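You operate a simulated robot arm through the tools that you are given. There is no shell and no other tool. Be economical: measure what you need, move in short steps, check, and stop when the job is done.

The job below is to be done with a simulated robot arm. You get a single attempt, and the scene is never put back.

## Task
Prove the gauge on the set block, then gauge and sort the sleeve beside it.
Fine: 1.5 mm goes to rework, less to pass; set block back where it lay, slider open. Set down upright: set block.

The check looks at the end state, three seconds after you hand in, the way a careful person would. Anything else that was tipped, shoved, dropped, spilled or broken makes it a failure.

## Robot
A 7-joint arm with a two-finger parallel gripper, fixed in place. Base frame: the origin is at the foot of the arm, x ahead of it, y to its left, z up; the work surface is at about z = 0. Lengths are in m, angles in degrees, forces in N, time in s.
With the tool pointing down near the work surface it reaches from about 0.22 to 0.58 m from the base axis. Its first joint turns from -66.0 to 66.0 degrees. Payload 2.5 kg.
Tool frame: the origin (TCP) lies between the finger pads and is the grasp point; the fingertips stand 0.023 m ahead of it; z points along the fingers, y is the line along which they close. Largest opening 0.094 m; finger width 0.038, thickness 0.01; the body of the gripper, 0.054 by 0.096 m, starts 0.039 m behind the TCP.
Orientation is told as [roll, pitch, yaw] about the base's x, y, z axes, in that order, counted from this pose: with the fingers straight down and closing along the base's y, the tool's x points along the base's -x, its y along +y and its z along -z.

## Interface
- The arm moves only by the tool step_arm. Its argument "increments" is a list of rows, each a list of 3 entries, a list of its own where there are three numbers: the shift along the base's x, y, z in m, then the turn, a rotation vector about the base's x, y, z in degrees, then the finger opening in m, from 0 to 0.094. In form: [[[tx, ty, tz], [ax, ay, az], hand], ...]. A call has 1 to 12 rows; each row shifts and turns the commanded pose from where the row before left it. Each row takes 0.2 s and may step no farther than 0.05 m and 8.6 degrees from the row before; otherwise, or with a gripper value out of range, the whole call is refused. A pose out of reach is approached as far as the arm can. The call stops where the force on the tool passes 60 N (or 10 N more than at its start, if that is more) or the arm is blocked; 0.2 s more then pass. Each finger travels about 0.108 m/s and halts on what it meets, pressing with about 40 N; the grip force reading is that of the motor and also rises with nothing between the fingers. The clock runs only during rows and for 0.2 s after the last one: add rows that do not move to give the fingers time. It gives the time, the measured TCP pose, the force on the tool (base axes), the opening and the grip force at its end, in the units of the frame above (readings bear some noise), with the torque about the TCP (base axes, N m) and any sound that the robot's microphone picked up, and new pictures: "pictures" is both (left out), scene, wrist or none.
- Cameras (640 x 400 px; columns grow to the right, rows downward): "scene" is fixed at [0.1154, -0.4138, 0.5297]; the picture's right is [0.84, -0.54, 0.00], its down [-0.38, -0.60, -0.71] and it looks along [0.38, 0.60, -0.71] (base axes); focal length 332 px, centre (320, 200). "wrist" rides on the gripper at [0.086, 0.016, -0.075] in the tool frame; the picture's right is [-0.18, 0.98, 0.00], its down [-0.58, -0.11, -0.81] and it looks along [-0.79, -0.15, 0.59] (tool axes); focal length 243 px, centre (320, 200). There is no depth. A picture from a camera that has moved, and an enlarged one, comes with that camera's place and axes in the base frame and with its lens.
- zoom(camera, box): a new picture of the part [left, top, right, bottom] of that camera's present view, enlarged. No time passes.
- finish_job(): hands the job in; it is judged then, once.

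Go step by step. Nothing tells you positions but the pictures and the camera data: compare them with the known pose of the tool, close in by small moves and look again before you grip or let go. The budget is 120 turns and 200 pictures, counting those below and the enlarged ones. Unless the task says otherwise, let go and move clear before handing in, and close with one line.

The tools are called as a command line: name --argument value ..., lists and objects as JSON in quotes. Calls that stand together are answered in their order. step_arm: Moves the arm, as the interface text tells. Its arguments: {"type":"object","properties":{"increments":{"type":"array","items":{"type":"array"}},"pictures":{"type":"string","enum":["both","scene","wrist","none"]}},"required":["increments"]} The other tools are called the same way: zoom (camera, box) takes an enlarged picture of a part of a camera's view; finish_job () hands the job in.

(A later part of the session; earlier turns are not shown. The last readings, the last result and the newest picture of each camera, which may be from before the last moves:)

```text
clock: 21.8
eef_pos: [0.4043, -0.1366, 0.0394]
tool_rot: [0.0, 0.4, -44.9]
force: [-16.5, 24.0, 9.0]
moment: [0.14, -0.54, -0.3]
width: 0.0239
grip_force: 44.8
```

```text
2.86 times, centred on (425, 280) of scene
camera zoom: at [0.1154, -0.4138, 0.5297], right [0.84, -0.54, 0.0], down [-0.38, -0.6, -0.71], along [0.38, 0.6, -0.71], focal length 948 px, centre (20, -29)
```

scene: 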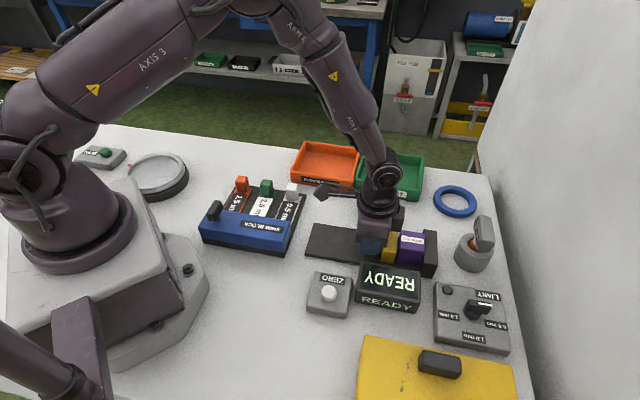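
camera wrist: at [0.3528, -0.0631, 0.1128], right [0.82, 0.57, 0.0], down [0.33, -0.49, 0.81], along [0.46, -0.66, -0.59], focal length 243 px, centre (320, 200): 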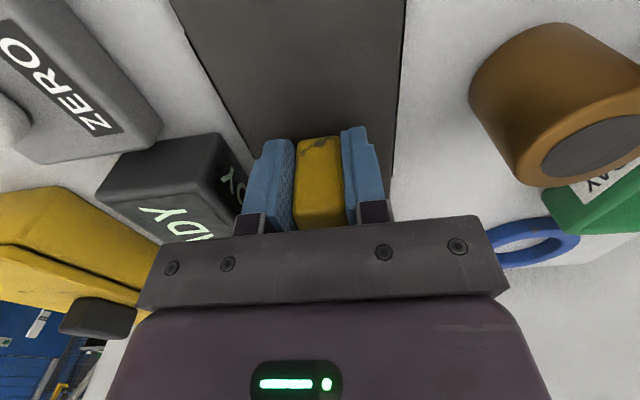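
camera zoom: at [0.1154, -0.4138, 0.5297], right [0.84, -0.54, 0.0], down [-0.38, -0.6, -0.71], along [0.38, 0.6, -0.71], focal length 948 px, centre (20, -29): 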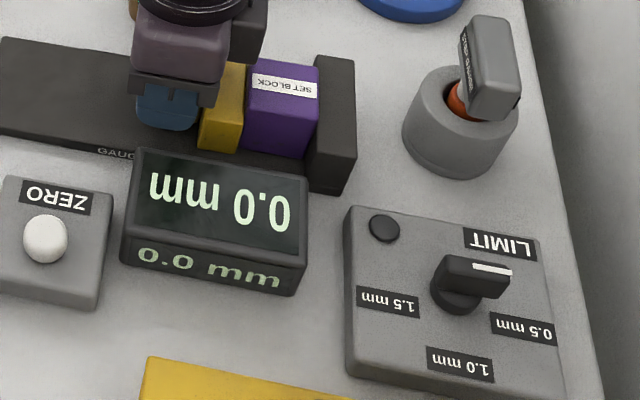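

Stable at 0.0 mm with 30 N closing, so the gauge is proven. Now I'll pull the slider back open to its starting place.

step_arm --increments '[[[-0.0035, 0.0035, 0], [0, 0, 0], 0.01], [[-0.007, 0.007, 0], [0, 0, 0], 0.01], [[-0.007, 0.007, 0], [0, 0, 0], 0.01], [[-0.007, 0.007, 0], [0, 0, 0], 0.01], [[-0.007, 0.007, 0], [0, 0, 0], 0.01], [[-0.007, 0.007, 0], [0, 0, 0], 0.01], [[-0.007, 0.007, 0], [0, 0, 0], 0.01], [[-0.007, 0.007, 0], [0, 0, 0], 0.01], [[0, 0, 0], [0, 0, 0], 0.01]]'

```text
clock: 23.8
eef_pos: [0.3538, -0.0853, 0.0385]
tool_rot: [0.0, 0.0, -45.0]
force: [5.7, 5.0, -20.9]
moment: [-0.68, -0.7, -0.01]
width: 0.0238
grip_force: 44.8
camera wrist: at [0.304, -0.0136, 0.113], right [0.83, 0.56, 0.0], down [0.33, -0.49, 0.81], along [0.46, -0.67, -0.59], focal length 243 px, centre (320, 200)
```

scene: 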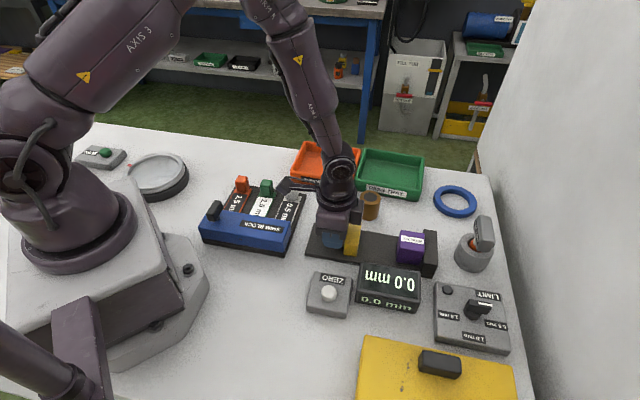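
wrist: 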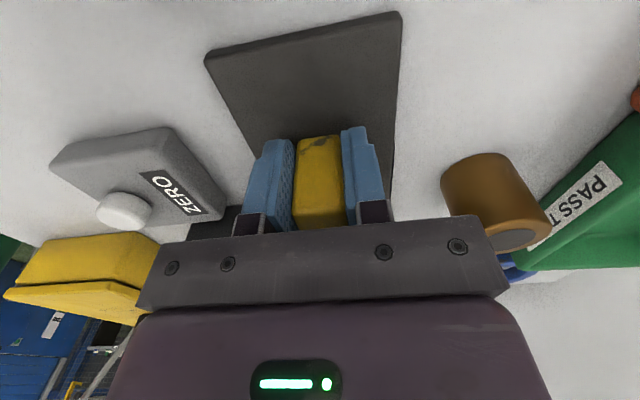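

step_arm --increments '[[[-0.0045, 0.0045, 0], [0, 0, 0], 0.01], [[0, 0, 0], [0, 0, 0], 0.05], [[0, 0, 0], [0, 0, 0], 0.05], [[0, 0, 0.04], [0, 0, 0], 0.05], [[0, 0, 0.04], [0, 0, 0], 0.058], [[0.035, -0.035, 0], [0, 0, 0], 0.058]]'

zoom --camera "scene" --box '[300, 190, 450, 290]'

```text
clock: 25.2
eef_pos: [0.3831, -0.1163, 0.1196]
tool_rot: [0.0, 0.0, -45.0]
force: [0.4, -0.2, 0.5]
moment: [0.03, 0.01, -0.02]
width: 0.0581
grip_force: 0.1
camera wrist: at [0.334, -0.0446, 0.1938], right [0.83, 0.56, 0.0], down [0.33, -0.49, 0.81], along [0.46, -0.67, -0.59], focal length 243 px, centre (320, 200)
```

scene: 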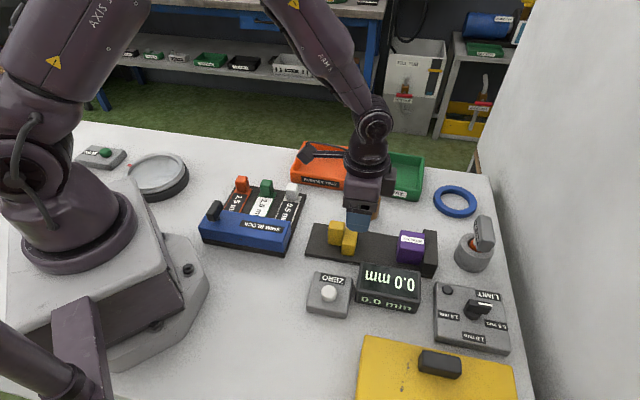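
wrist: 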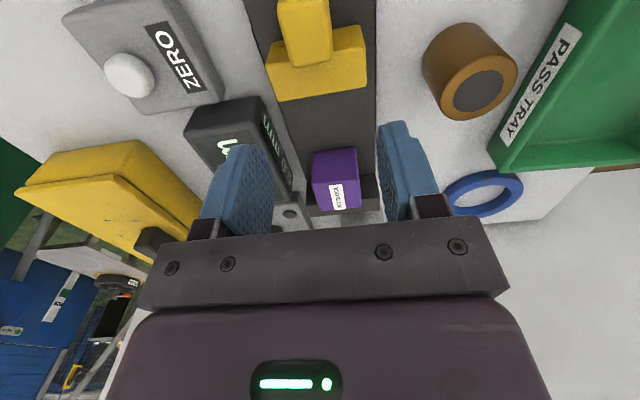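

```text
4.00 times, centred on (375, 240) of scene
camera zoom: at [0.1154, -0.4137, 0.5297], right [0.84, -0.54, 0.0], down [-0.38, -0.6, -0.71], along [0.38, 0.6, -0.71], focal length 1327 px, centre (100, 40)
```

zoom: 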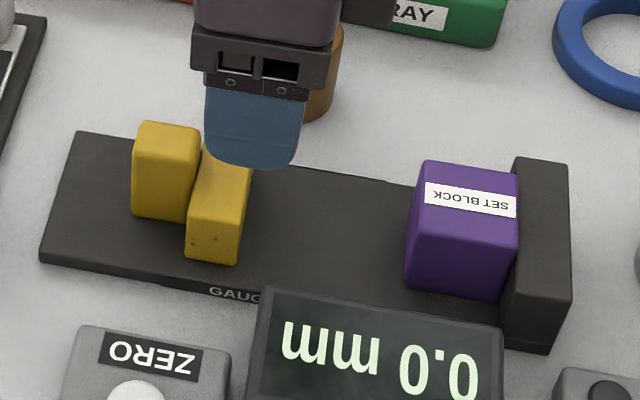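

The block didn't shift, so I'll grip it at the same pose as when I set it down and take it back to where it lay.

step_arm --increments '[[[0.034, -0.034, 0], [0, 0, 0], 0.056], [[0.034, -0.0345, 0], [0, 0, 0], 0.056], [[0, 0, -0.04], [0, 0, 0], 0.056], [[0, 0, -0.04], [0, 0, 0], 0.056], [[0, 0, 0], [0, 0, 0], 0.056], [[0, 0, 0], [0, 0, 0], 0.03], [[0, 0, 0], [0, 0, 0], 0.03]]' --pictures "scene"

```text
clock: 26.8
eef_pos: [0.4511, -0.1862, 0.0386]
tool_rot: [-0.1, 0.0, -45.0]
force: [0.1, -0.6, 0.0]
moment: [-0.01, -0.04, 0.02]
width: 0.0437
grip_force: 39.9
```

scene: 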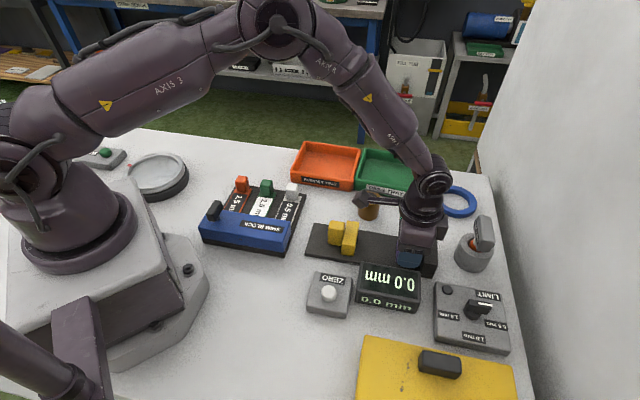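

step_arm --increments '[[[0, 0, 0.04], [0, 0, 0], 0.03], [[0, 0, 0.04], [0, 0, 0], 0.03], [[0.0275, 0.0213, 0], [0, 0, -2.5], 0.03], [[0.0275, 0.0213, 0], [0, 0, -2.5], 0.03], [[0.027, 0.0212, 0], [0, 0, 0], 0.03], [[0, 0, -0.03], [0, 0, 0], 0.03], [[0, 0, -0.03], [0, 0, 0], 0.03], [[0, 0, 0], [0, 0, 0], 0.03]]'

zoom --camera "scene" --box '[370, 130, 490, 240]'

```text
clock: 28.6
eef_pos: [0.5348, -0.1196, 0.0581]
tool_rot: [0.0, 0.0, -50.0]
force: [0.4, 0.3, -3.2]
moment: [-0.01, 0.01, 0.02]
width: 0.044
grip_force: 40.2
camera wrist: at [0.4911, -0.0449, 0.1329], right [0.87, 0.49, 0.0], down [0.29, -0.52, 0.81], along [0.4, -0.7, -0.59], focal length 243 px, centre (320, 200)
```

scene: 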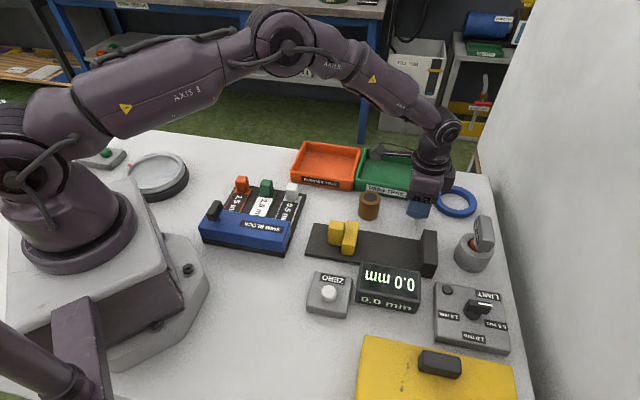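
wrist: 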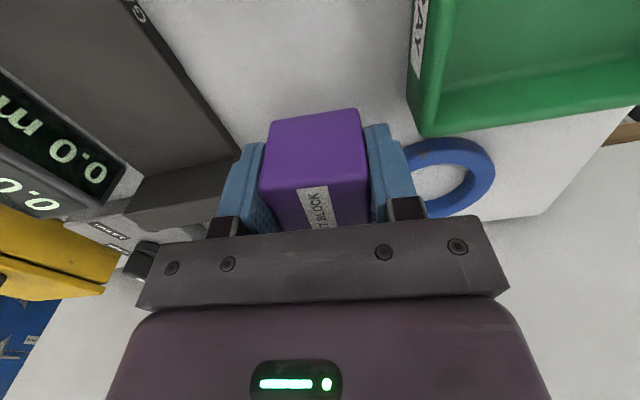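

```text
3.64 times, centred on (430, 185) of scene
camera zoom: at [0.1154, -0.4138, 0.5297], right [0.84, -0.54, 0.0], down [-0.38, -0.6, -0.71], along [0.38, 0.6, -0.71], focal length 1206 px, centre (-80, 254)
```

zoom: 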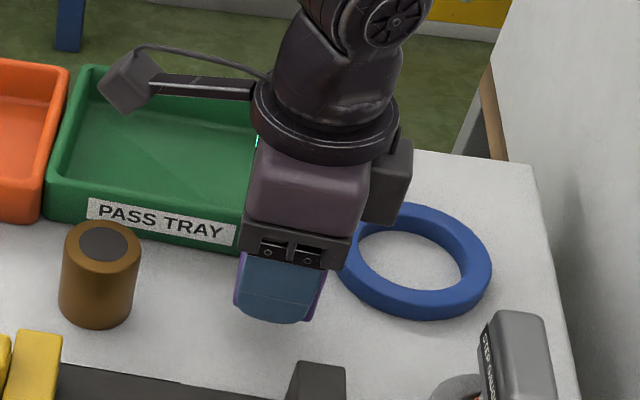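

step_arm --increments '[[[-0.0015, -0.0022, -0.012], [0, 0, 0], 0.03], [[0, 0, -0.012], [0, 0, 0], 0.03], [[0, 0, -0.002], [0, 0, 0], 0.03], [[0, 0, 0], [0, 0, 0], 0.03]]' --pictures "none"

```text
clock: 29.6
eef_pos: [0.5331, -0.1224, 0.0326]
tool_rot: [0.0, 0.0, -50.0]
force: [0.0, 0.6, -3.4]
moment: [-0.01, -0.02, -0.03]
width: 0.0441
grip_force: 40.1
```

step_arm --increments '[[[0, 0, -0.0015], [0, 0, 0], 0.03], [[0, 0, -0.0005], [0, 0, 0], 0.03], [[0, 0, 0], [0, 0, 0], 0.03]]' --pictures "none"

```text
clock: 30.4
eef_pos: [0.5333, -0.124, 0.031]
tool_rot: [0.0, 0.0, -50.1]
force: [0.6, 0.6, -2.9]
moment: [-0.02, -0.01, 0.0]
width: 0.0441
grip_force: 40.1
```

step_arm --increments '[[[0, 0, -0.0008], [0, 0, 0], 0.03], [[0, 0, 0], [0, 0, 0], 0.03]]' --pictures "none"

```text
clock: 31.0
eef_pos: [0.5336, -0.1232, 0.0288]
tool_rot: [0.0, 0.0, -50.1]
force: [0.1, 0.1, -3.0]
moment: [0.02, 0.01, 0.0]
width: 0.0442
grip_force: 40.1
```

step_arm --increments '[[[0, 0, -0.0008], [0, 0, 0], 0.03], [[0, 0, 0], [0, 0, 0], 0.03]]' --pictures "none"

```text
clock: 31.6
eef_pos: [0.5322, -0.1235, 0.029]
tool_rot: [0.0, 0.1, -49.9]
force: [0.1, 0.1, -2.9]
moment: [0.04, 0.0, -0.01]
width: 0.0439
grip_force: 39.6
```

step_arm --increments '[[[0, 0, -0.0008], [0, 0, 0], 0.03], [[0, 0, 0], [0, 0, 0], 0.03]]' --pictures "none"

```text
clock: 32.2
eef_pos: [0.5322, -0.1235, 0.0282]
tool_rot: [0.1, 0.0, -50.0]
force: [-0.1, 0.6, -3.3]
moment: [-0.01, 0.02, 0.0]
width: 0.0442
grip_force: 40.1
```

step_arm --increments '[[[0, 0, -0.0008], [0, 0, 0], 0.03], [[0, 0, -0.0007], [0, 0, 0], 0.03], [[0, 0, 0], [0, 0, 0], 0.03]]' --pictures "none"

zoom --camera "scene" --box '[380, 170, 460, 240]'

```text
clock: 33.0
eef_pos: [0.5333, -0.1246, 0.0289]
tool_rot: [0.1, 0.0, -50.0]
force: [-6.4, 2.0, 14.7]
moment: [-0.03, 0.42, -0.05]
width: 0.0436
grip_force: 40.0
```

```text
5.71 times, centred on (420, 205) of scene
camera zoom: at [0.1153, -0.4138, 0.5297], right [0.84, -0.54, 0.0], down [-0.38, -0.6, -0.71], along [0.38, 0.6, -0.71], focal length 1896 px, centre (-251, 171)
```

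zoom: 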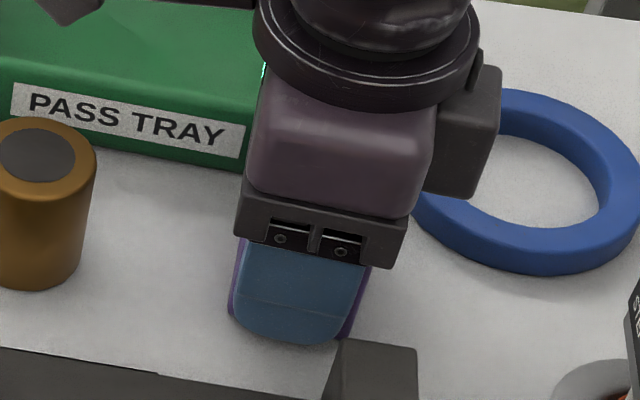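

Touchdown. I'll release, lift clear and compare with the original place.

step_arm --increments '[[[0, 0, 0.0008], [0, 0, 0], 0.03], [[0, 0, 0], [0, 0, 0], 0.06], [[0, 0, 0], [0, 0, 0], 0.06], [[0, 0, 0.045], [0, 0, 0], 0.06], [[0, 0, 0.045], [0, 0, 0], 0.06], [[-0.035, 0.035, 0.0], [0, 0, 2.5], 0.07], [[-0.035, 0.035, 0.0], [0, 0, 2.5], 0.07]]'

zoom --camera "scene" --box '[290, 170, 530, 320]'

```text
clock: 34.6
eef_pos: [0.4611, -0.0534, 0.118]
tool_rot: [0.0, 0.0, -44.9]
force: [-1.2, -0.8, 0.2]
moment: [-0.02, 0.01, 0.01]
width: 0.07
grip_force: 0.0
camera wrist: at [0.411, 0.018, 0.1921], right [0.82, 0.57, 0.0], down [0.33, -0.49, 0.81], along [0.46, -0.67, -0.59], focal length 243 px, centre (320, 200)
```

scene: 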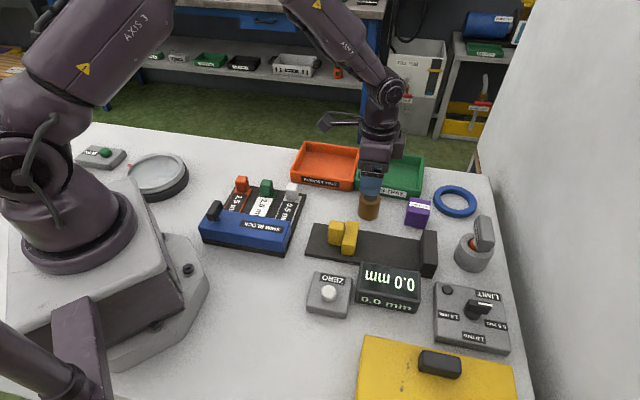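
wrist: 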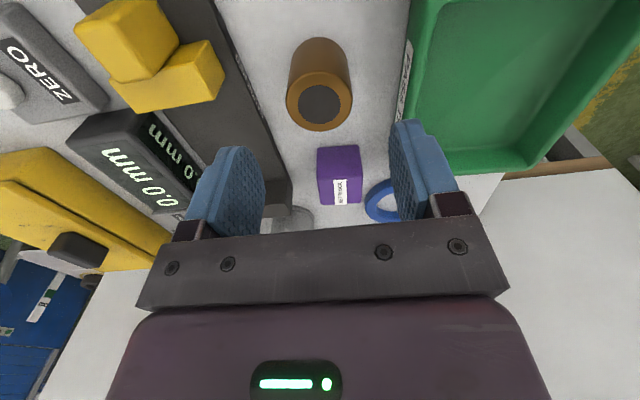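

```text
2.67 times, centred on (410, 245) of scene
camera zoom: at [0.1154, -0.4138, 0.5297], right [0.84, -0.54, 0.0], down [-0.38, -0.6, -0.71], along [0.38, 0.6, -0.71], focal length 885 px, centre (80, 80)
```

zoom: 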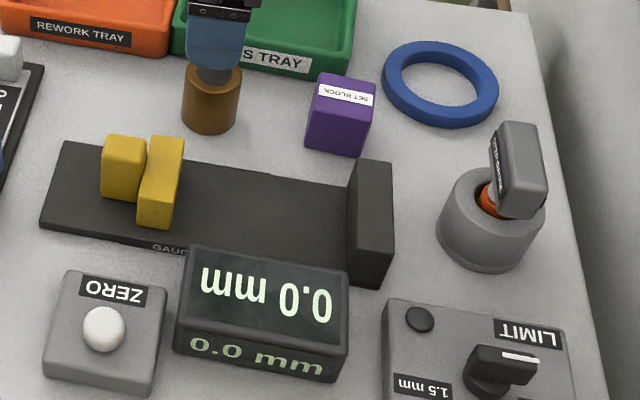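

The set block is back within about 1–2 mm and upright. The sleeve is at about (0.462, -0.0555) with a diameter near 44 mm, so I'll centre on it and descend.

step_arm --increments '[[[0.001, -0.002, -0.02], [0, 0, 0], 0.064], [[0, 0, -0.01], [0, 0, 0], 0.064], [[0, 0, 0], [0, 0, 0], 0.064]]'

zoom --camera "scene" --box '[320, 140, 430, 230]'

```text
clock: 35.4
eef_pos: [0.4633, -0.0559, 0.0875]
tool_rot: [0.1, -0.1, -45.0]
force: [-0.8, 0.0, 0.3]
moment: [0.03, -0.02, -0.01]
width: 0.0641
grip_force: 0.0
camera wrist: at [0.413, 0.0158, 0.1616], right [0.83, 0.56, 0.0], down [0.33, -0.49, 0.81], along [0.46, -0.67, -0.59], focal length 243 px, centre (320, 200)
```

scene: 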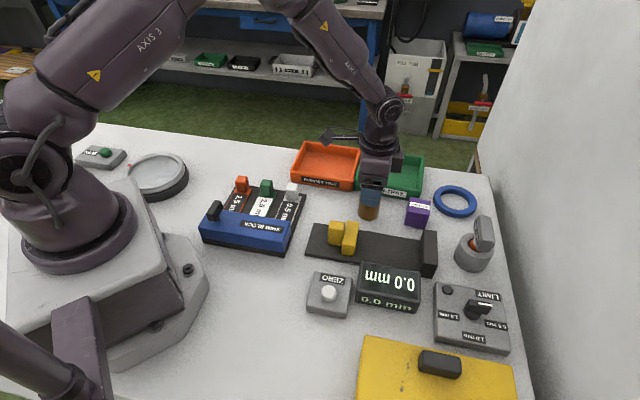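
wrist: 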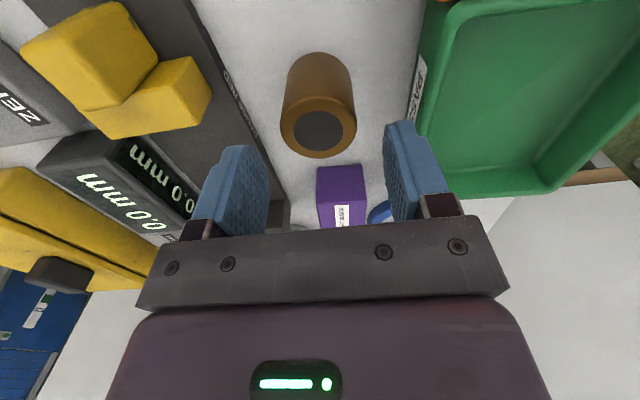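

```text
4.44 times, centred on (375, 185) of scene
camera zoom: at [0.1154, -0.4138, 0.5297], right [0.84, -0.54, 0.0], down [-0.38, -0.6, -0.71], along [0.38, 0.6, -0.71], focal length 1474 px, centre (76, 267)
```

zoom: 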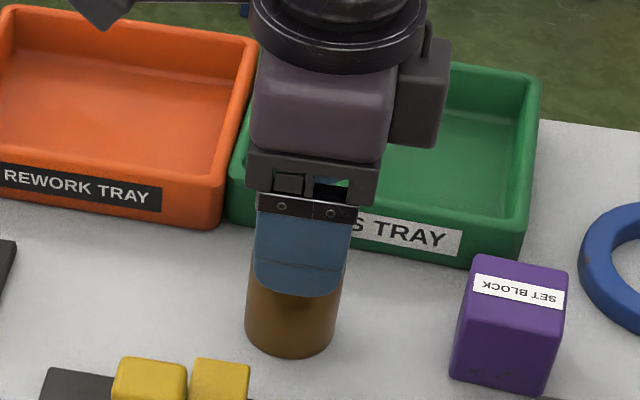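

step_arm --increments '[[[-0.001, 0.0, -0.028], [0, 0, 0], 0.064], [[0, 0, -0.028], [0, 0, 0], 0.064], [[0, 0, 0], [0, 0, 0], 0.064], [[0, 0, 0], [0, 0, 0], 0.03], [[0, 0, 0], [0, 0, 0], 0.03]]'

```text
clock: 36.6
eef_pos: [0.4631, -0.0543, 0.0303]
tool_rot: [0.0, 0.0, -44.9]
force: [0.9, -0.2, 0.0]
moment: [-0.06, -0.05, -0.01]
width: 0.0423
grip_force: 39.4
camera wrist: at [0.4128, 0.0163, 0.1049], right [0.83, 0.56, 0.0], down [0.33, -0.49, 0.81], along [0.46, -0.67, -0.59], focal length 243 px, centre (320, 200)
```

scene: 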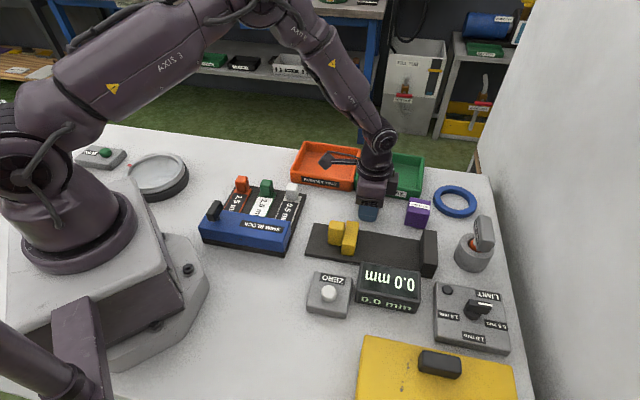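
wrist: 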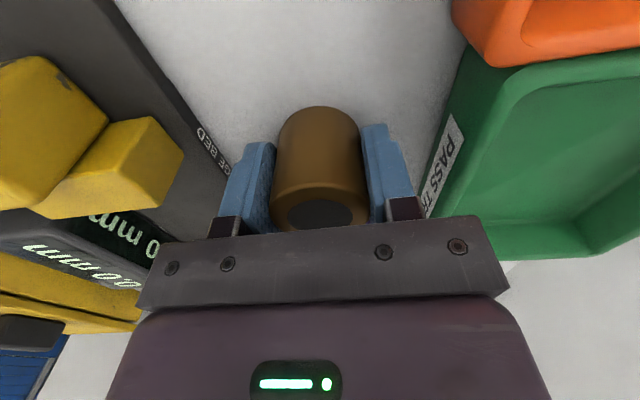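

The sleeve is gripped at 42.3 mm. I'll lift it, carry it over the gauge bar and lower it about 10 mm short of the anvil.

step_arm --increments '[[[0, 0, 0.04], [0, 0, 0], 0.03], [[0, 0, 0.04], [0, 0, 0], 0.03], [[-0.006, -0.0407, 0], [0, 0, 0], 0.03], [[-0.006, -0.0407, 0], [0, 0, 0], 0.03], [[-0.006, -0.0407, 0], [0, 0, 0], 0.03], [[0, 0, -0.03], [0, 0, 0], 0.03], [[0, 0, -0.03], [0, 0, 0], 0.03], [[0, 0, 0], [0, 0, 0], 0.03]]'

zoom --camera "scene" --box '[300, 190, 450, 290]'

```text
clock: 38.4
eef_pos: [0.4453, -0.1768, 0.051]
tool_rot: [0.0, 0.0, -45.0]
force: [0.5, -0.1, -2.6]
moment: [0.01, 0.03, 0.0]
width: 0.0423
grip_force: 39.8
camera wrist: at [0.3953, -0.1054, 0.125], right [0.83, 0.56, 0.0], down [0.33, -0.49, 0.81], along [0.46, -0.67, -0.59], focal length 243 px, centre (320, 200)
```

scene: 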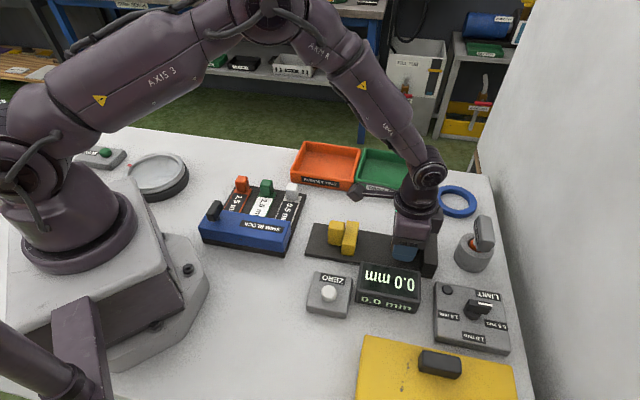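
wrist: 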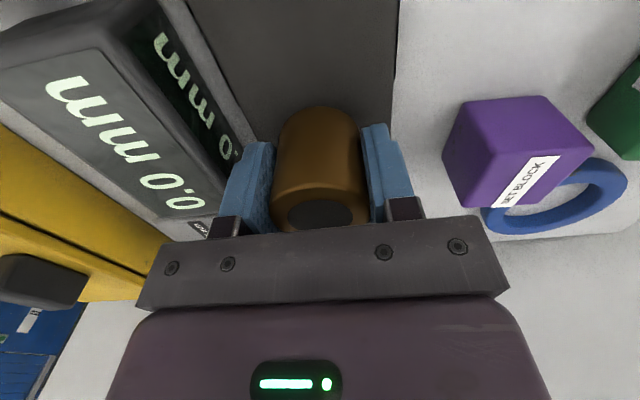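

```text
4.00 times, centred on (375, 240) of scene
camera zoom: at [0.1154, -0.4138, 0.5297], right [0.84, -0.54, 0.0], down [-0.38, -0.6, -0.71], along [0.38, 0.6, -0.71], focal length 1327 px, centre (100, 40)
```

zoom: 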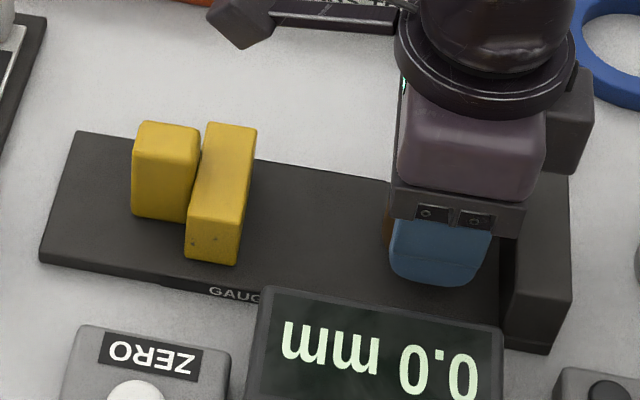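

step_arm --increments '[[[0.0035, -0.0035, -0.006], [0, 0, 0], 0.03], [[0, 0, -0.004], [0, 0, 0], 0.03], [[0, 0, -0.001], [0, 0, 0], 0.03], [[0, 0, 0], [0, 0, 0], 0.03]]' --pictures "none"

```text
clock: 39.4
eef_pos: [0.4488, -0.1814, 0.0416]
tool_rot: [0.0, 0.0, -45.0]
force: [-0.1, -0.3, -3.1]
moment: [0.0, 0.02, -0.02]
width: 0.0424
grip_force: 39.5
```

step_arm --increments '[[[0, 0, -0.001], [0, 0, 0], 0.03], [[0, 0, -0.001], [0, 0, 0], 0.03], [[0, 0, 0], [0, 0, 0], 0.03]]' --pictures "none"

```text
clock: 40.2
eef_pos: [0.4481, -0.1821, 0.0405]
tool_rot: [0.1, -0.1, -45.0]
force: [-4.5, 1.6, 15.1]
moment: [0.2, 0.15, 0.12]
width: 0.0422
grip_force: 39.9
```

Contact. I'll release, lift and go back to the slider handle.

step_arm --increments '[[[0, 0, 0.001], [0, 0, 0], 0.03], [[0, 0, 0], [0, 0, 0], 0.056], [[0, 0, 0], [0, 0, 0], 0.056], [[0, 0, 0.04], [0, 0, 0], 0.056], [[0, 0, 0.04], [0, 0, 0], 0.056], [[-0.033, 0.0337, 0], [0, 0, 0], 0.052], [[-0.033, 0.0337, 0], [0, 0, 0], 0.052], [[-0.033, 0.0337, 0], [0, 0, 0], 0.052], [[0, 0, -0.04], [0, 0, 0], 0.052], [[0, 0, 0], [0, 0, 0], 0.052]]'

zoom --camera "scene" --box '[300, 190, 450, 290]'

```text
clock: 42.4
eef_pos: [0.3482, -0.0816, 0.08]
tool_rot: [0.0, 0.1, -44.9]
force: [0.6, -1.1, -0.2]
moment: [0.04, -0.01, -0.02]
width: 0.0521
grip_force: 0.0
camera wrist: at [0.2983, -0.0096, 0.1553], right [0.83, 0.56, 0.0], down [0.33, -0.49, 0.81], along [0.46, -0.67, -0.59], focal length 243 px, centre (320, 200)
```

scene: 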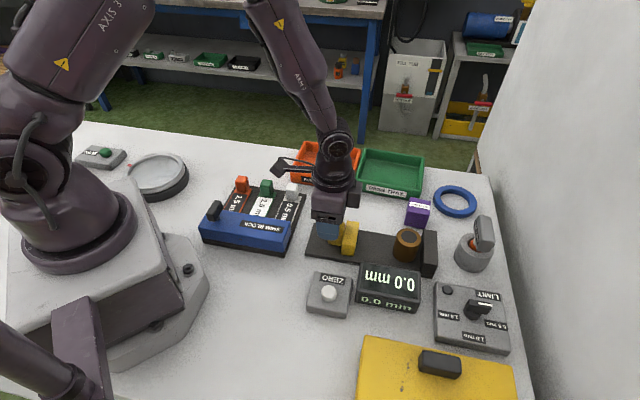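
wrist: 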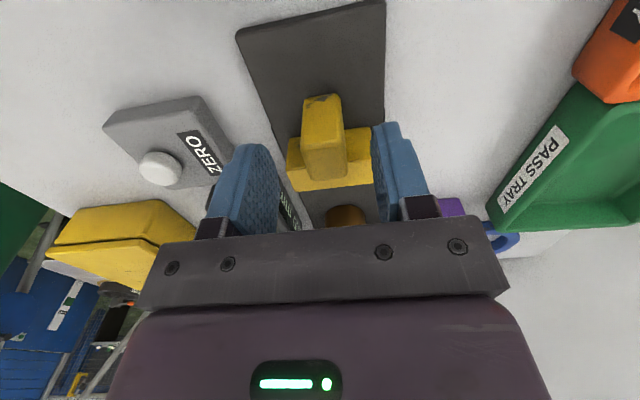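

```text
4.00 times, centred on (375, 240) of scene
camera zoom: at [0.1154, -0.4138, 0.5297], right [0.84, -0.54, 0.0], down [-0.38, -0.6, -0.71], along [0.38, 0.6, -0.71], focal length 1327 px, centre (100, 40)
```

zoom: 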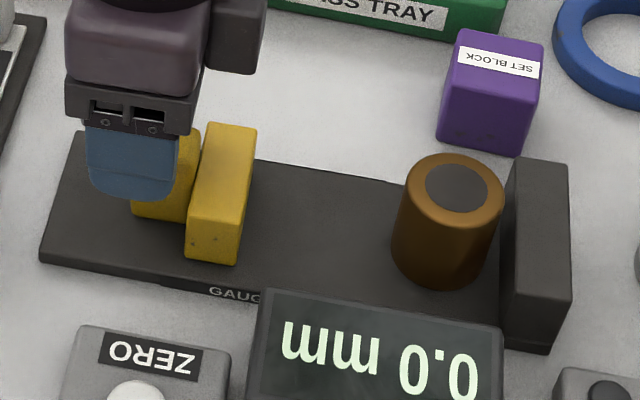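

The sleeve stands upright on the bar. I'll grip the handle again with a small side correction.

step_arm --increments '[[[0.0024, 0.0, -0.02], [0, 0, 0], 0.052], [[0, 0, -0.0215], [0, 0, 0], 0.052], [[0, 0, 0], [0, 0, 0], 0.052], [[0, 0, 0], [0, 0, 0], 0.01], [[0, 0, 0], [0, 0, 0], 0.01], [[0, 0, 0], [0, 0, 0], 0.01]]' --pictures "none"

```text
clock: 43.8
eef_pos: [0.3498, -0.0815, 0.0384]
tool_rot: [-0.1, 0.0, -45.1]
force: [-9.9, -10.7, -1.4]
moment: [0.51, -0.78, 0.3]
width: 0.0238
grip_force: 45.3
```

step_arm --increments '[[[0.003, -0.0045, 0], [0, 0, 0], 0.01], [[0.007, -0.007, 0], [0, 0, 0], 0.01], [[0.007, -0.007, 0], [0, 0, 0], 0.01], [[0.007, -0.007, 0], [0, 0, 0], 0.01], [[0.007, -0.007, 0], [0, 0, 0], 0.01], [[0.007, -0.007, 0], [0, 0, 0], 0.01], [[0.006, -0.006, 0], [0, 0, 0], 0.01]]'

zoom --camera "scene" --box '[300, 200, 450, 310]'

```text
clock: 45.4
eef_pos: [0.3947, -0.1262, 0.0374]
tool_rot: [0.0, 0.1, -45.0]
force: [-10.5, -10.3, -2.0]
moment: [0.83, 0.33, 0.0]
width: 0.0239
grip_force: 44.7
camera wrist: at [0.3452, -0.0546, 0.1129], right [0.83, 0.56, 0.0], down [0.34, -0.49, 0.81], along [0.45, -0.67, -0.59], focal length 243 px, centre (320, 200)
```

scene: 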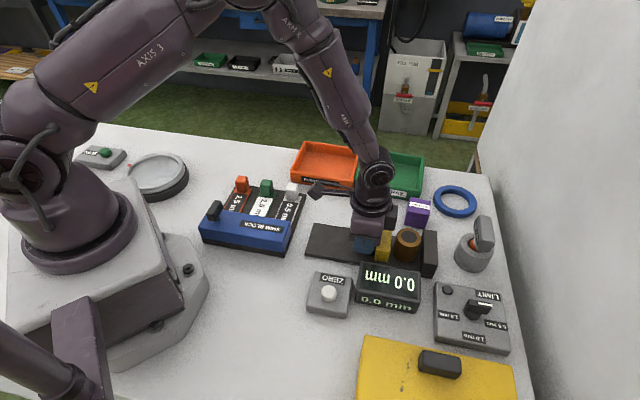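
wrist: 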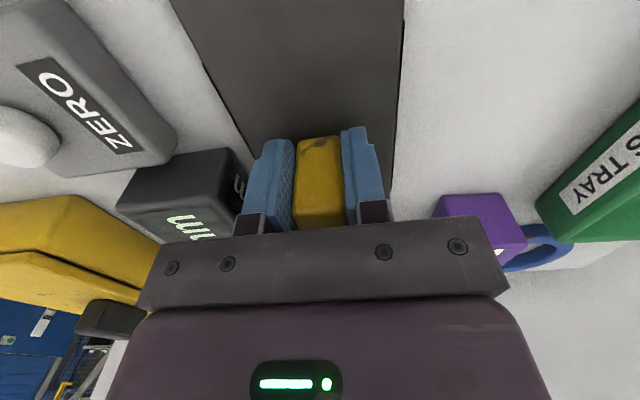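

```text
3.64 times, centred on (375, 255) of scene
camera zoom: at [0.1154, -0.4138, 0.5297], right [0.84, -0.54, 0.0], down [-0.38, -0.6, -0.71], along [0.38, 0.6, -0.71], focal length 1206 px, centre (120, 0)
```

zoom: 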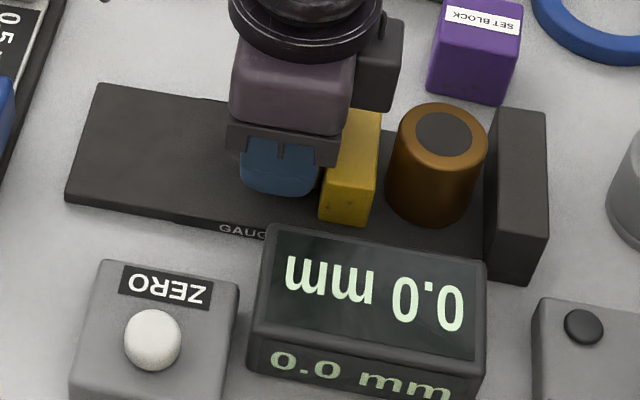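

step_arm --increments '[[[0.0015, -0.0027, 0], [0, 0, 0], 0.01], [[0.002, -0.002, 0], [0, 0, 0], 0.01], [[0.002, -0.002, 0], [0, 0, 0], 0.01], [[0.0014, -0.0014, 0], [0, 0, 0], 0.01]]' --pictures "none"

zoom --camera "scene" --box '[300, 200, 450, 310]'

```text
clock: 46.4
eef_pos: [0.4025, -0.1335, 0.0386]
tool_rot: [0.0, 0.0, -45.0]
force: [-10.5, -9.1, 7.9]
moment: [0.87, 0.96, -0.1]
width: 0.0238
grip_force: 44.7
```

```text
3.64 times, centred on (375, 255) of scene
camera zoom: at [0.1154, -0.4138, 0.5297], right [0.84, -0.54, 0.0], down [-0.38, -0.6, -0.71], along [0.38, 0.6, -0.71], focal length 1206 px, centre (120, 0)
```

zoom: 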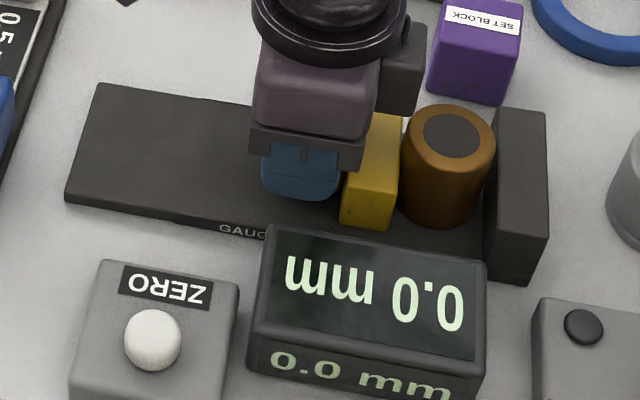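

The jaw is now pushing the sleeve towards the anvil. I'll creep on.

step_arm --increments '[[[0.001, -0.0018, 0], [0, 0, 0], 0.01], [[0.0014, -0.0014, 0], [0, 0, 0], 0.01], [[0, 0, 0], [0, 0, 0], 0.01]]' --pictures "none"

zoom --camera "scene" --box '[300, 200, 450, 310]'

```text
clock: 47.2
eef_pos: [0.4048, -0.1365, 0.0391]
tool_rot: [-0.1, -0.1, -45.0]
force: [-15.0, -0.2, 16.7]
moment: [-0.65, -0.49, -0.26]
width: 0.024
grip_force: 44.9
```

```text
3.64 times, centred on (375, 255) of scene
camera zoom: at [0.1153, -0.4137, 0.5298], right [0.84, -0.54, 0.0], down [-0.38, -0.6, -0.71], along [0.38, 0.6, -0.71], focal length 1206 px, centre (120, 0)
```

zoom: 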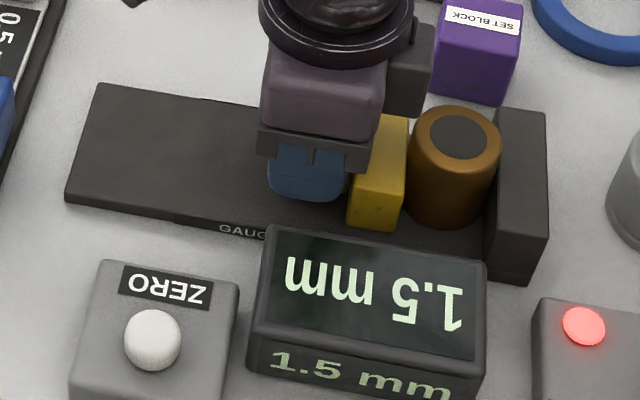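

The display shows 1.5 mm and the limit lamp is red. I'll press a touch more to confirm it is seated.

step_arm --increments '[[[0.0008, -0.0012, 0], [0, 0, 0], 0.01], [[0, 0, 0], [0, 0, 0], 0.01], [[0, 0, 0], [0, 0, 0], 0.01]]' --pictures "none"

zoom --camera "scene" --box '[330, 210, 520, 350]'

```text
clock: 48.0
eef_pos: [0.4065, -0.1365, 0.0378]
tool_rot: [0.0, 0.0, -45.0]
force: [-17.2, 5.6, 26.2]
moment: [-0.37, 0.13, -0.19]
width: 0.0239
grip_force: 44.9
```

```text
2.86 times, centred on (425, 280) of scene
camera zoom: at [0.1153, -0.4137, 0.5298], right [0.84, -0.54, 0.0], down [-0.38, -0.6, -0.71], along [0.38, 0.6, -0.71], focal length 948 px, centre (20, -29)
```

zoom: 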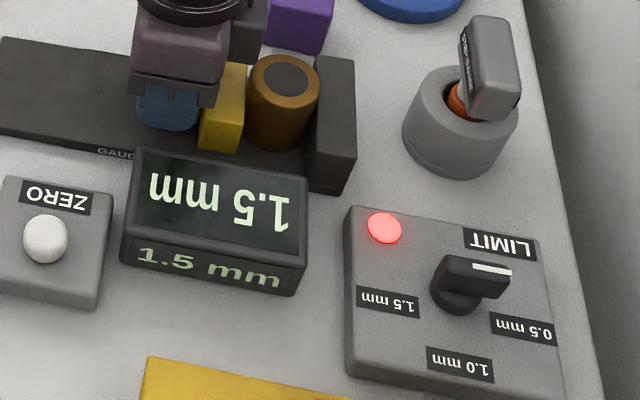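

It stays at 1.5 mm with the sleeve firmly seated, so the sleeve goes to rework. I'll pull the slider fully open.

step_arm --increments '[[[-0.0035, 0.0035, 0], [0, 0, 0], 0.01], [[-0.007, 0.007, 0], [0, 0, 0], 0.01], [[-0.007, 0.007, 0], [0, 0, 0], 0.01], [[-0.007, 0.007, 0], [0, 0, 0], 0.01], [[-0.007, 0.007, 0], [0, 0, 0], 0.01], [[-0.007, 0.007, 0], [0, 0, 0], 0.01], [[-0.007, 0.007, 0], [0, 0, 0], 0.01], [[-0.007, 0.007, 0], [0, 0, 0], 0.01], [[-0.006, 0.006, 0], [0, 0, 0], 0.01], [[0, 0, 0], [0, 0, 0], 0.01]]'

zoom --camera "scene" --box '[300, 190, 450, 290]'

```text
clock: 50.2
eef_pos: [0.3479, -0.0792, 0.0374]
tool_rot: [-0.1, 0.1, -45.0]
force: [9.6, 5.5, -15.3]
moment: [0.91, 1.0, 0.0]
width: 0.0237
grip_force: 44.9
camera wrist: at [0.2979, -0.0076, 0.1124], right [0.82, 0.57, 0.0], down [0.34, -0.49, 0.81], along [0.46, -0.66, -0.59], focal length 243 px, centre (320, 200)
```

scene: 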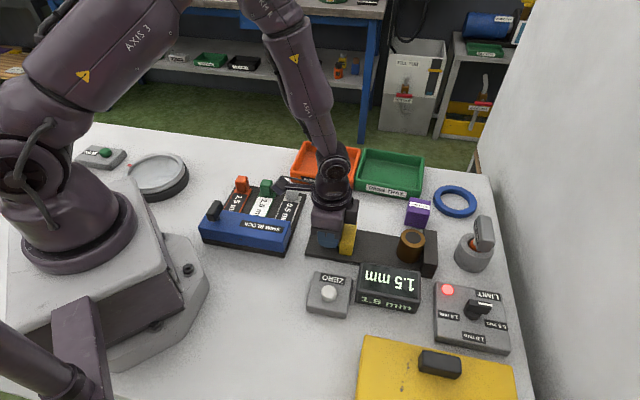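
wrist: 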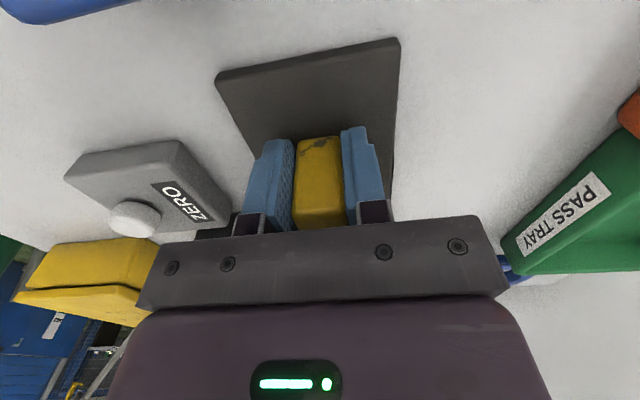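

```text
4.00 times, centred on (375, 240) of scene
camera zoom: at [0.1155, -0.4138, 0.5297], right [0.84, -0.54, 0.0], down [-0.38, -0.6, -0.71], along [0.38, 0.6, -0.71], focal length 1327 px, centre (100, 40)
```

zoom: 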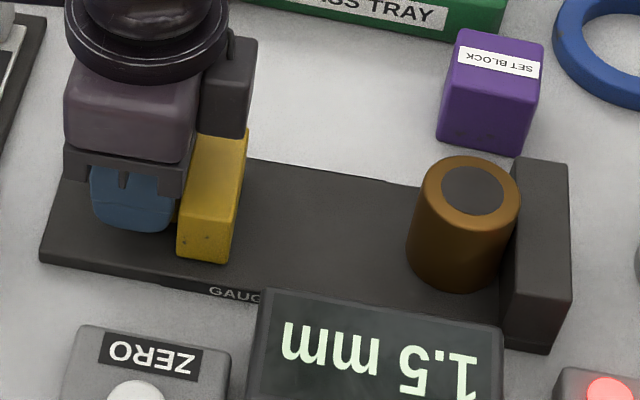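

The slider is back at its starting place. I'll release, lift and go to the sleeve, which moved about 7 mm to the anvil.

step_arm --increments '[[[0, 0, 0], [0, 0, 0], 0.05], [[0, 0, 0], [0, 0, 0], 0.05], [[0, 0, 0.04], [0, 0, 0], 0.05], [[0, 0, 0.04], [0, 0, 0], 0.058], [[0.034, -0.035, 0], [0, 0, 0], 0.058], [[0.034, -0.035, 0], [0, 0, 0], 0.058], [[0.034, -0.035, 0], [0, 0, 0], 0.058], [[0, 0, -0.03], [0, 0, 0], 0.058], [[0, 0, 0], [0, 0, 0], 0.058]]'

zoom --camera "scene" --box '[300, 190, 450, 290]'

```text
clock: 52.2
eef_pos: [0.4508, -0.1853, 0.0893]
tool_rot: [0.0, 0.0, -45.1]
force: [-1.0, 0.2, -0.8]
moment: [-0.01, -0.02, -0.01]
width: 0.0579
grip_force: 0.1
camera wrist: at [0.4008, -0.1127, 0.1634], right [0.83, 0.56, 0.0], down [0.33, -0.49, 0.81], along [0.46, -0.67, -0.59], focal length 243 px, centre (320, 200)
```

scene: 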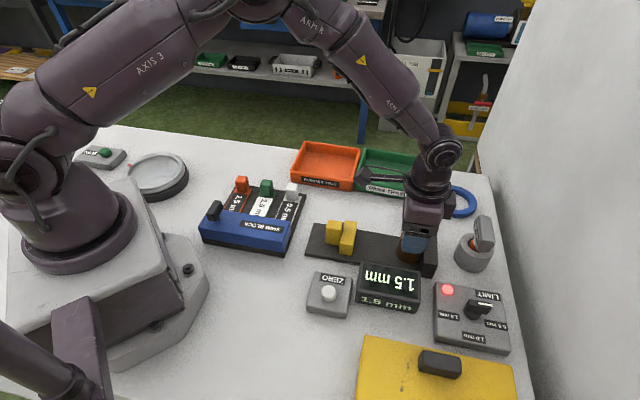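
wrist: 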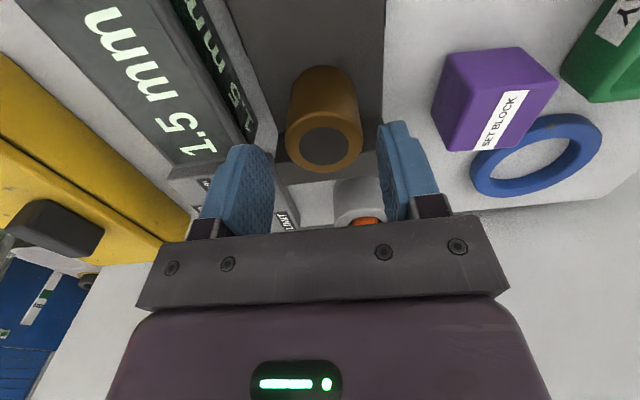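

```text
4.00 times, centred on (375, 240) of scene
camera zoom: at [0.1154, -0.4138, 0.5297], right [0.84, -0.54, 0.0], down [-0.38, -0.6, -0.71], along [0.38, 0.6, -0.71], focal length 1327 px, centre (100, 40)
```

zoom: 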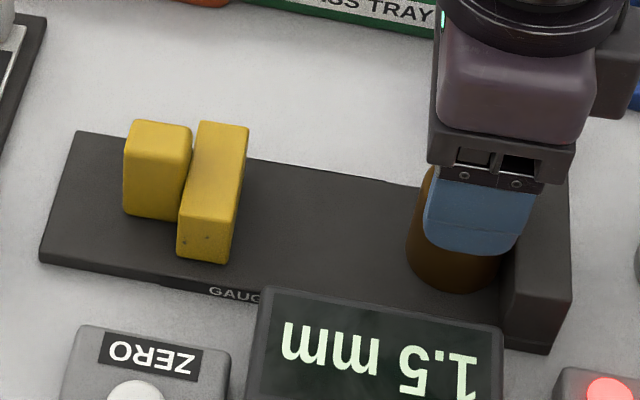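

step_arm --increments '[[[0.001, -0.001, -0.026], [0, 0, 0], 0.058], [[0, 0, -0.024], [0, 0, 0], 0.058], [[0, 0, 0], [0, 0, 0], 0.058], [[0, 0, 0], [0, 0, 0], 0.03], [[0, 0, 0], [0, 0, 0], 0.03]]' --pictures "none"

```text
clock: 53.4
eef_pos: [0.4517, -0.1842, 0.0387]
tool_rot: [0.1, 0.0, -45.0]
force: [0.8, -0.6, 1.0]
moment: [-0.01, -0.06, 0.0]
width: 0.0421
grip_force: 39.9
```

Now I'll lift the sleeve and carry it to above the orange rework tray.

step_arm --increments '[[[0, 0, 0.045], [0, 0, 0], 0.03], [[0, 0, 0.045], [0, 0, 0], 0.03], [[0.0031, 0.0426, 0], [0, 0, 0], 0.03], [[0.0031, 0.0426, 0], [0, 0, 0], 0.03], [[0.0031, 0.0426, 0], [0, 0, 0], 0.03], [[0.0031, 0.0426, 0], [0, 0, 0], 0.03], [[0.0031, 0.0426, 0], [0, 0, 0], 0.03], [[0.0031, 0.0426, 0], [0, 0, 0], 0.03], [[0.0031, 0.0424, 0], [0, 0, 0], 0.03], [[0, 0, 0], [0, 0, 0], 0.03]]'

zoom --camera "scene" --box '[270, 100, 430, 210]'

```text
clock: 55.6
eef_pos: [0.4723, 0.1126, 0.1268]
tool_rot: [0.0, 0.0, -45.1]
force: [0.2, -0.2, -3.6]
moment: [0.0, 0.02, -0.03]
width: 0.0417
grip_force: 40.4
camera wrist: at [0.4231, 0.1845, 0.2013], right [0.83, 0.56, 0.0], down [0.33, -0.49, 0.81], along [0.46, -0.67, -0.59], focal length 243 px, centre (320, 200)
```

scene: 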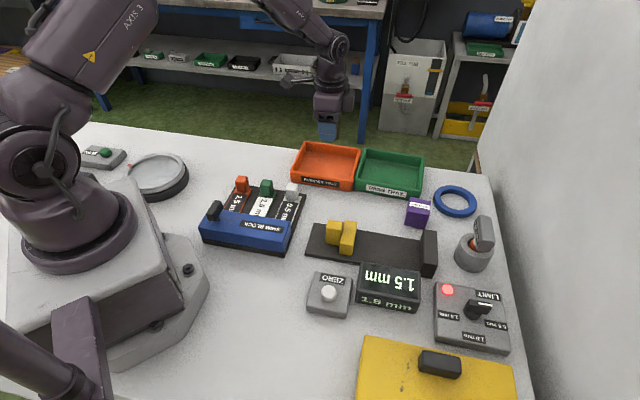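
wrist: 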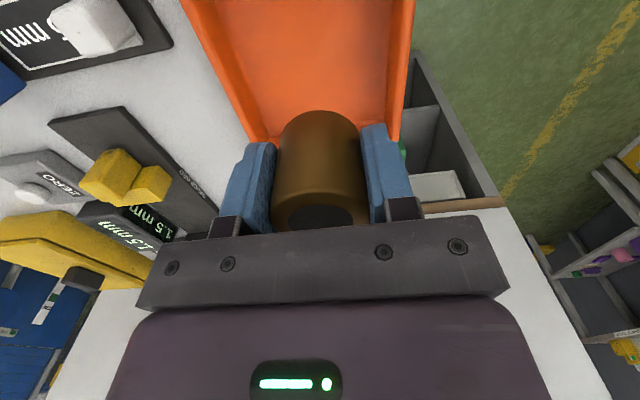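

```text
3.64 times, centred on (350, 155) of scene
camera zoom: at [0.1154, -0.4138, 0.5297], right [0.84, -0.54, 0.0], down [-0.38, -0.6, -0.71], along [0.38, 0.6, -0.71], focal length 1206 px, centre (211, 364)
```

zoom: 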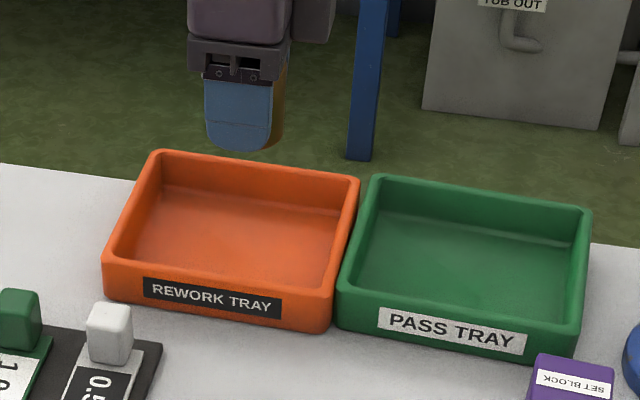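

The tray's floor centre is about (0.476, 0.119), so I'll adjust and lower partway.

step_arm --increments '[[[0.003, 0.006, -0.03], [0, 0, 0], 0.03], [[0, 0, -0.03], [0, 0, 0], 0.03], [[0, 0, 0], [0, 0, 0], 0.03]]'

zoom --camera "scene" --box '[280, 110, 390, 200]'

```text
clock: 56.4
eef_pos: [0.4757, 0.1186, 0.0655]
tool_rot: [0.0, 0.0, -45.0]
force: [0.0, 0.9, -3.2]
moment: [0.02, -0.03, -0.04]
width: 0.0416
grip_force: 40.5
camera wrist: at [0.4258, 0.1904, 0.1397], right [0.83, 0.56, 0.0], down [0.33, -0.49, 0.81], along [0.46, -0.67, -0.59], focal length 243 px, centre (320, 200)
```

scene: 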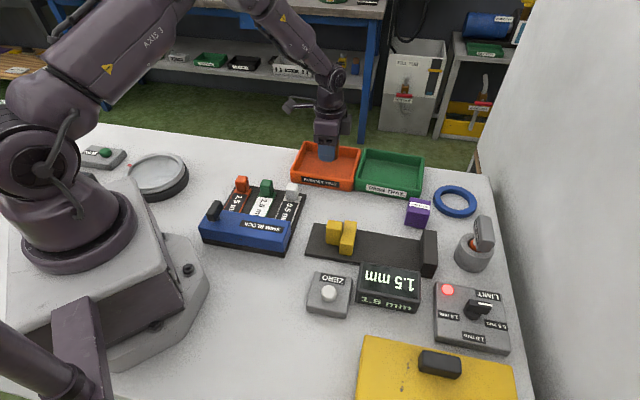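
wrist: 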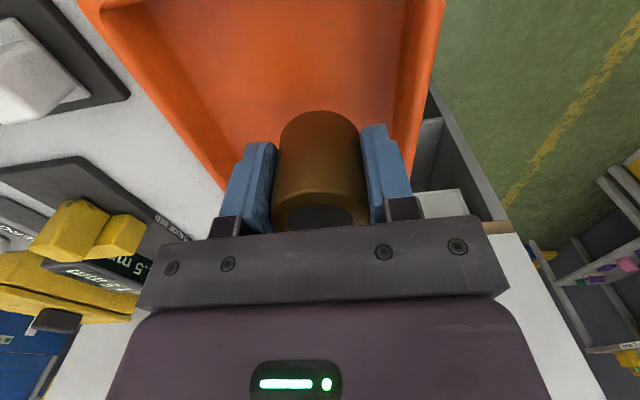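

```text
4.44 times, centred on (335, 155) of scene
camera zoom: at [0.1154, -0.4138, 0.5297], right [0.84, -0.54, 0.0], down [-0.38, -0.6, -0.71], along [0.38, 0.6, -0.71], focal length 1474 px, centre (253, 400)
```

zoom: 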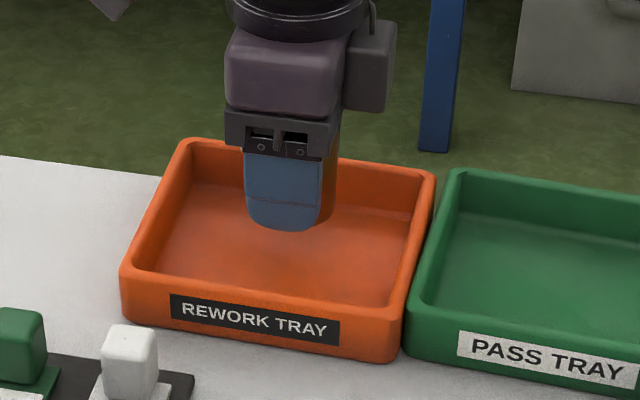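

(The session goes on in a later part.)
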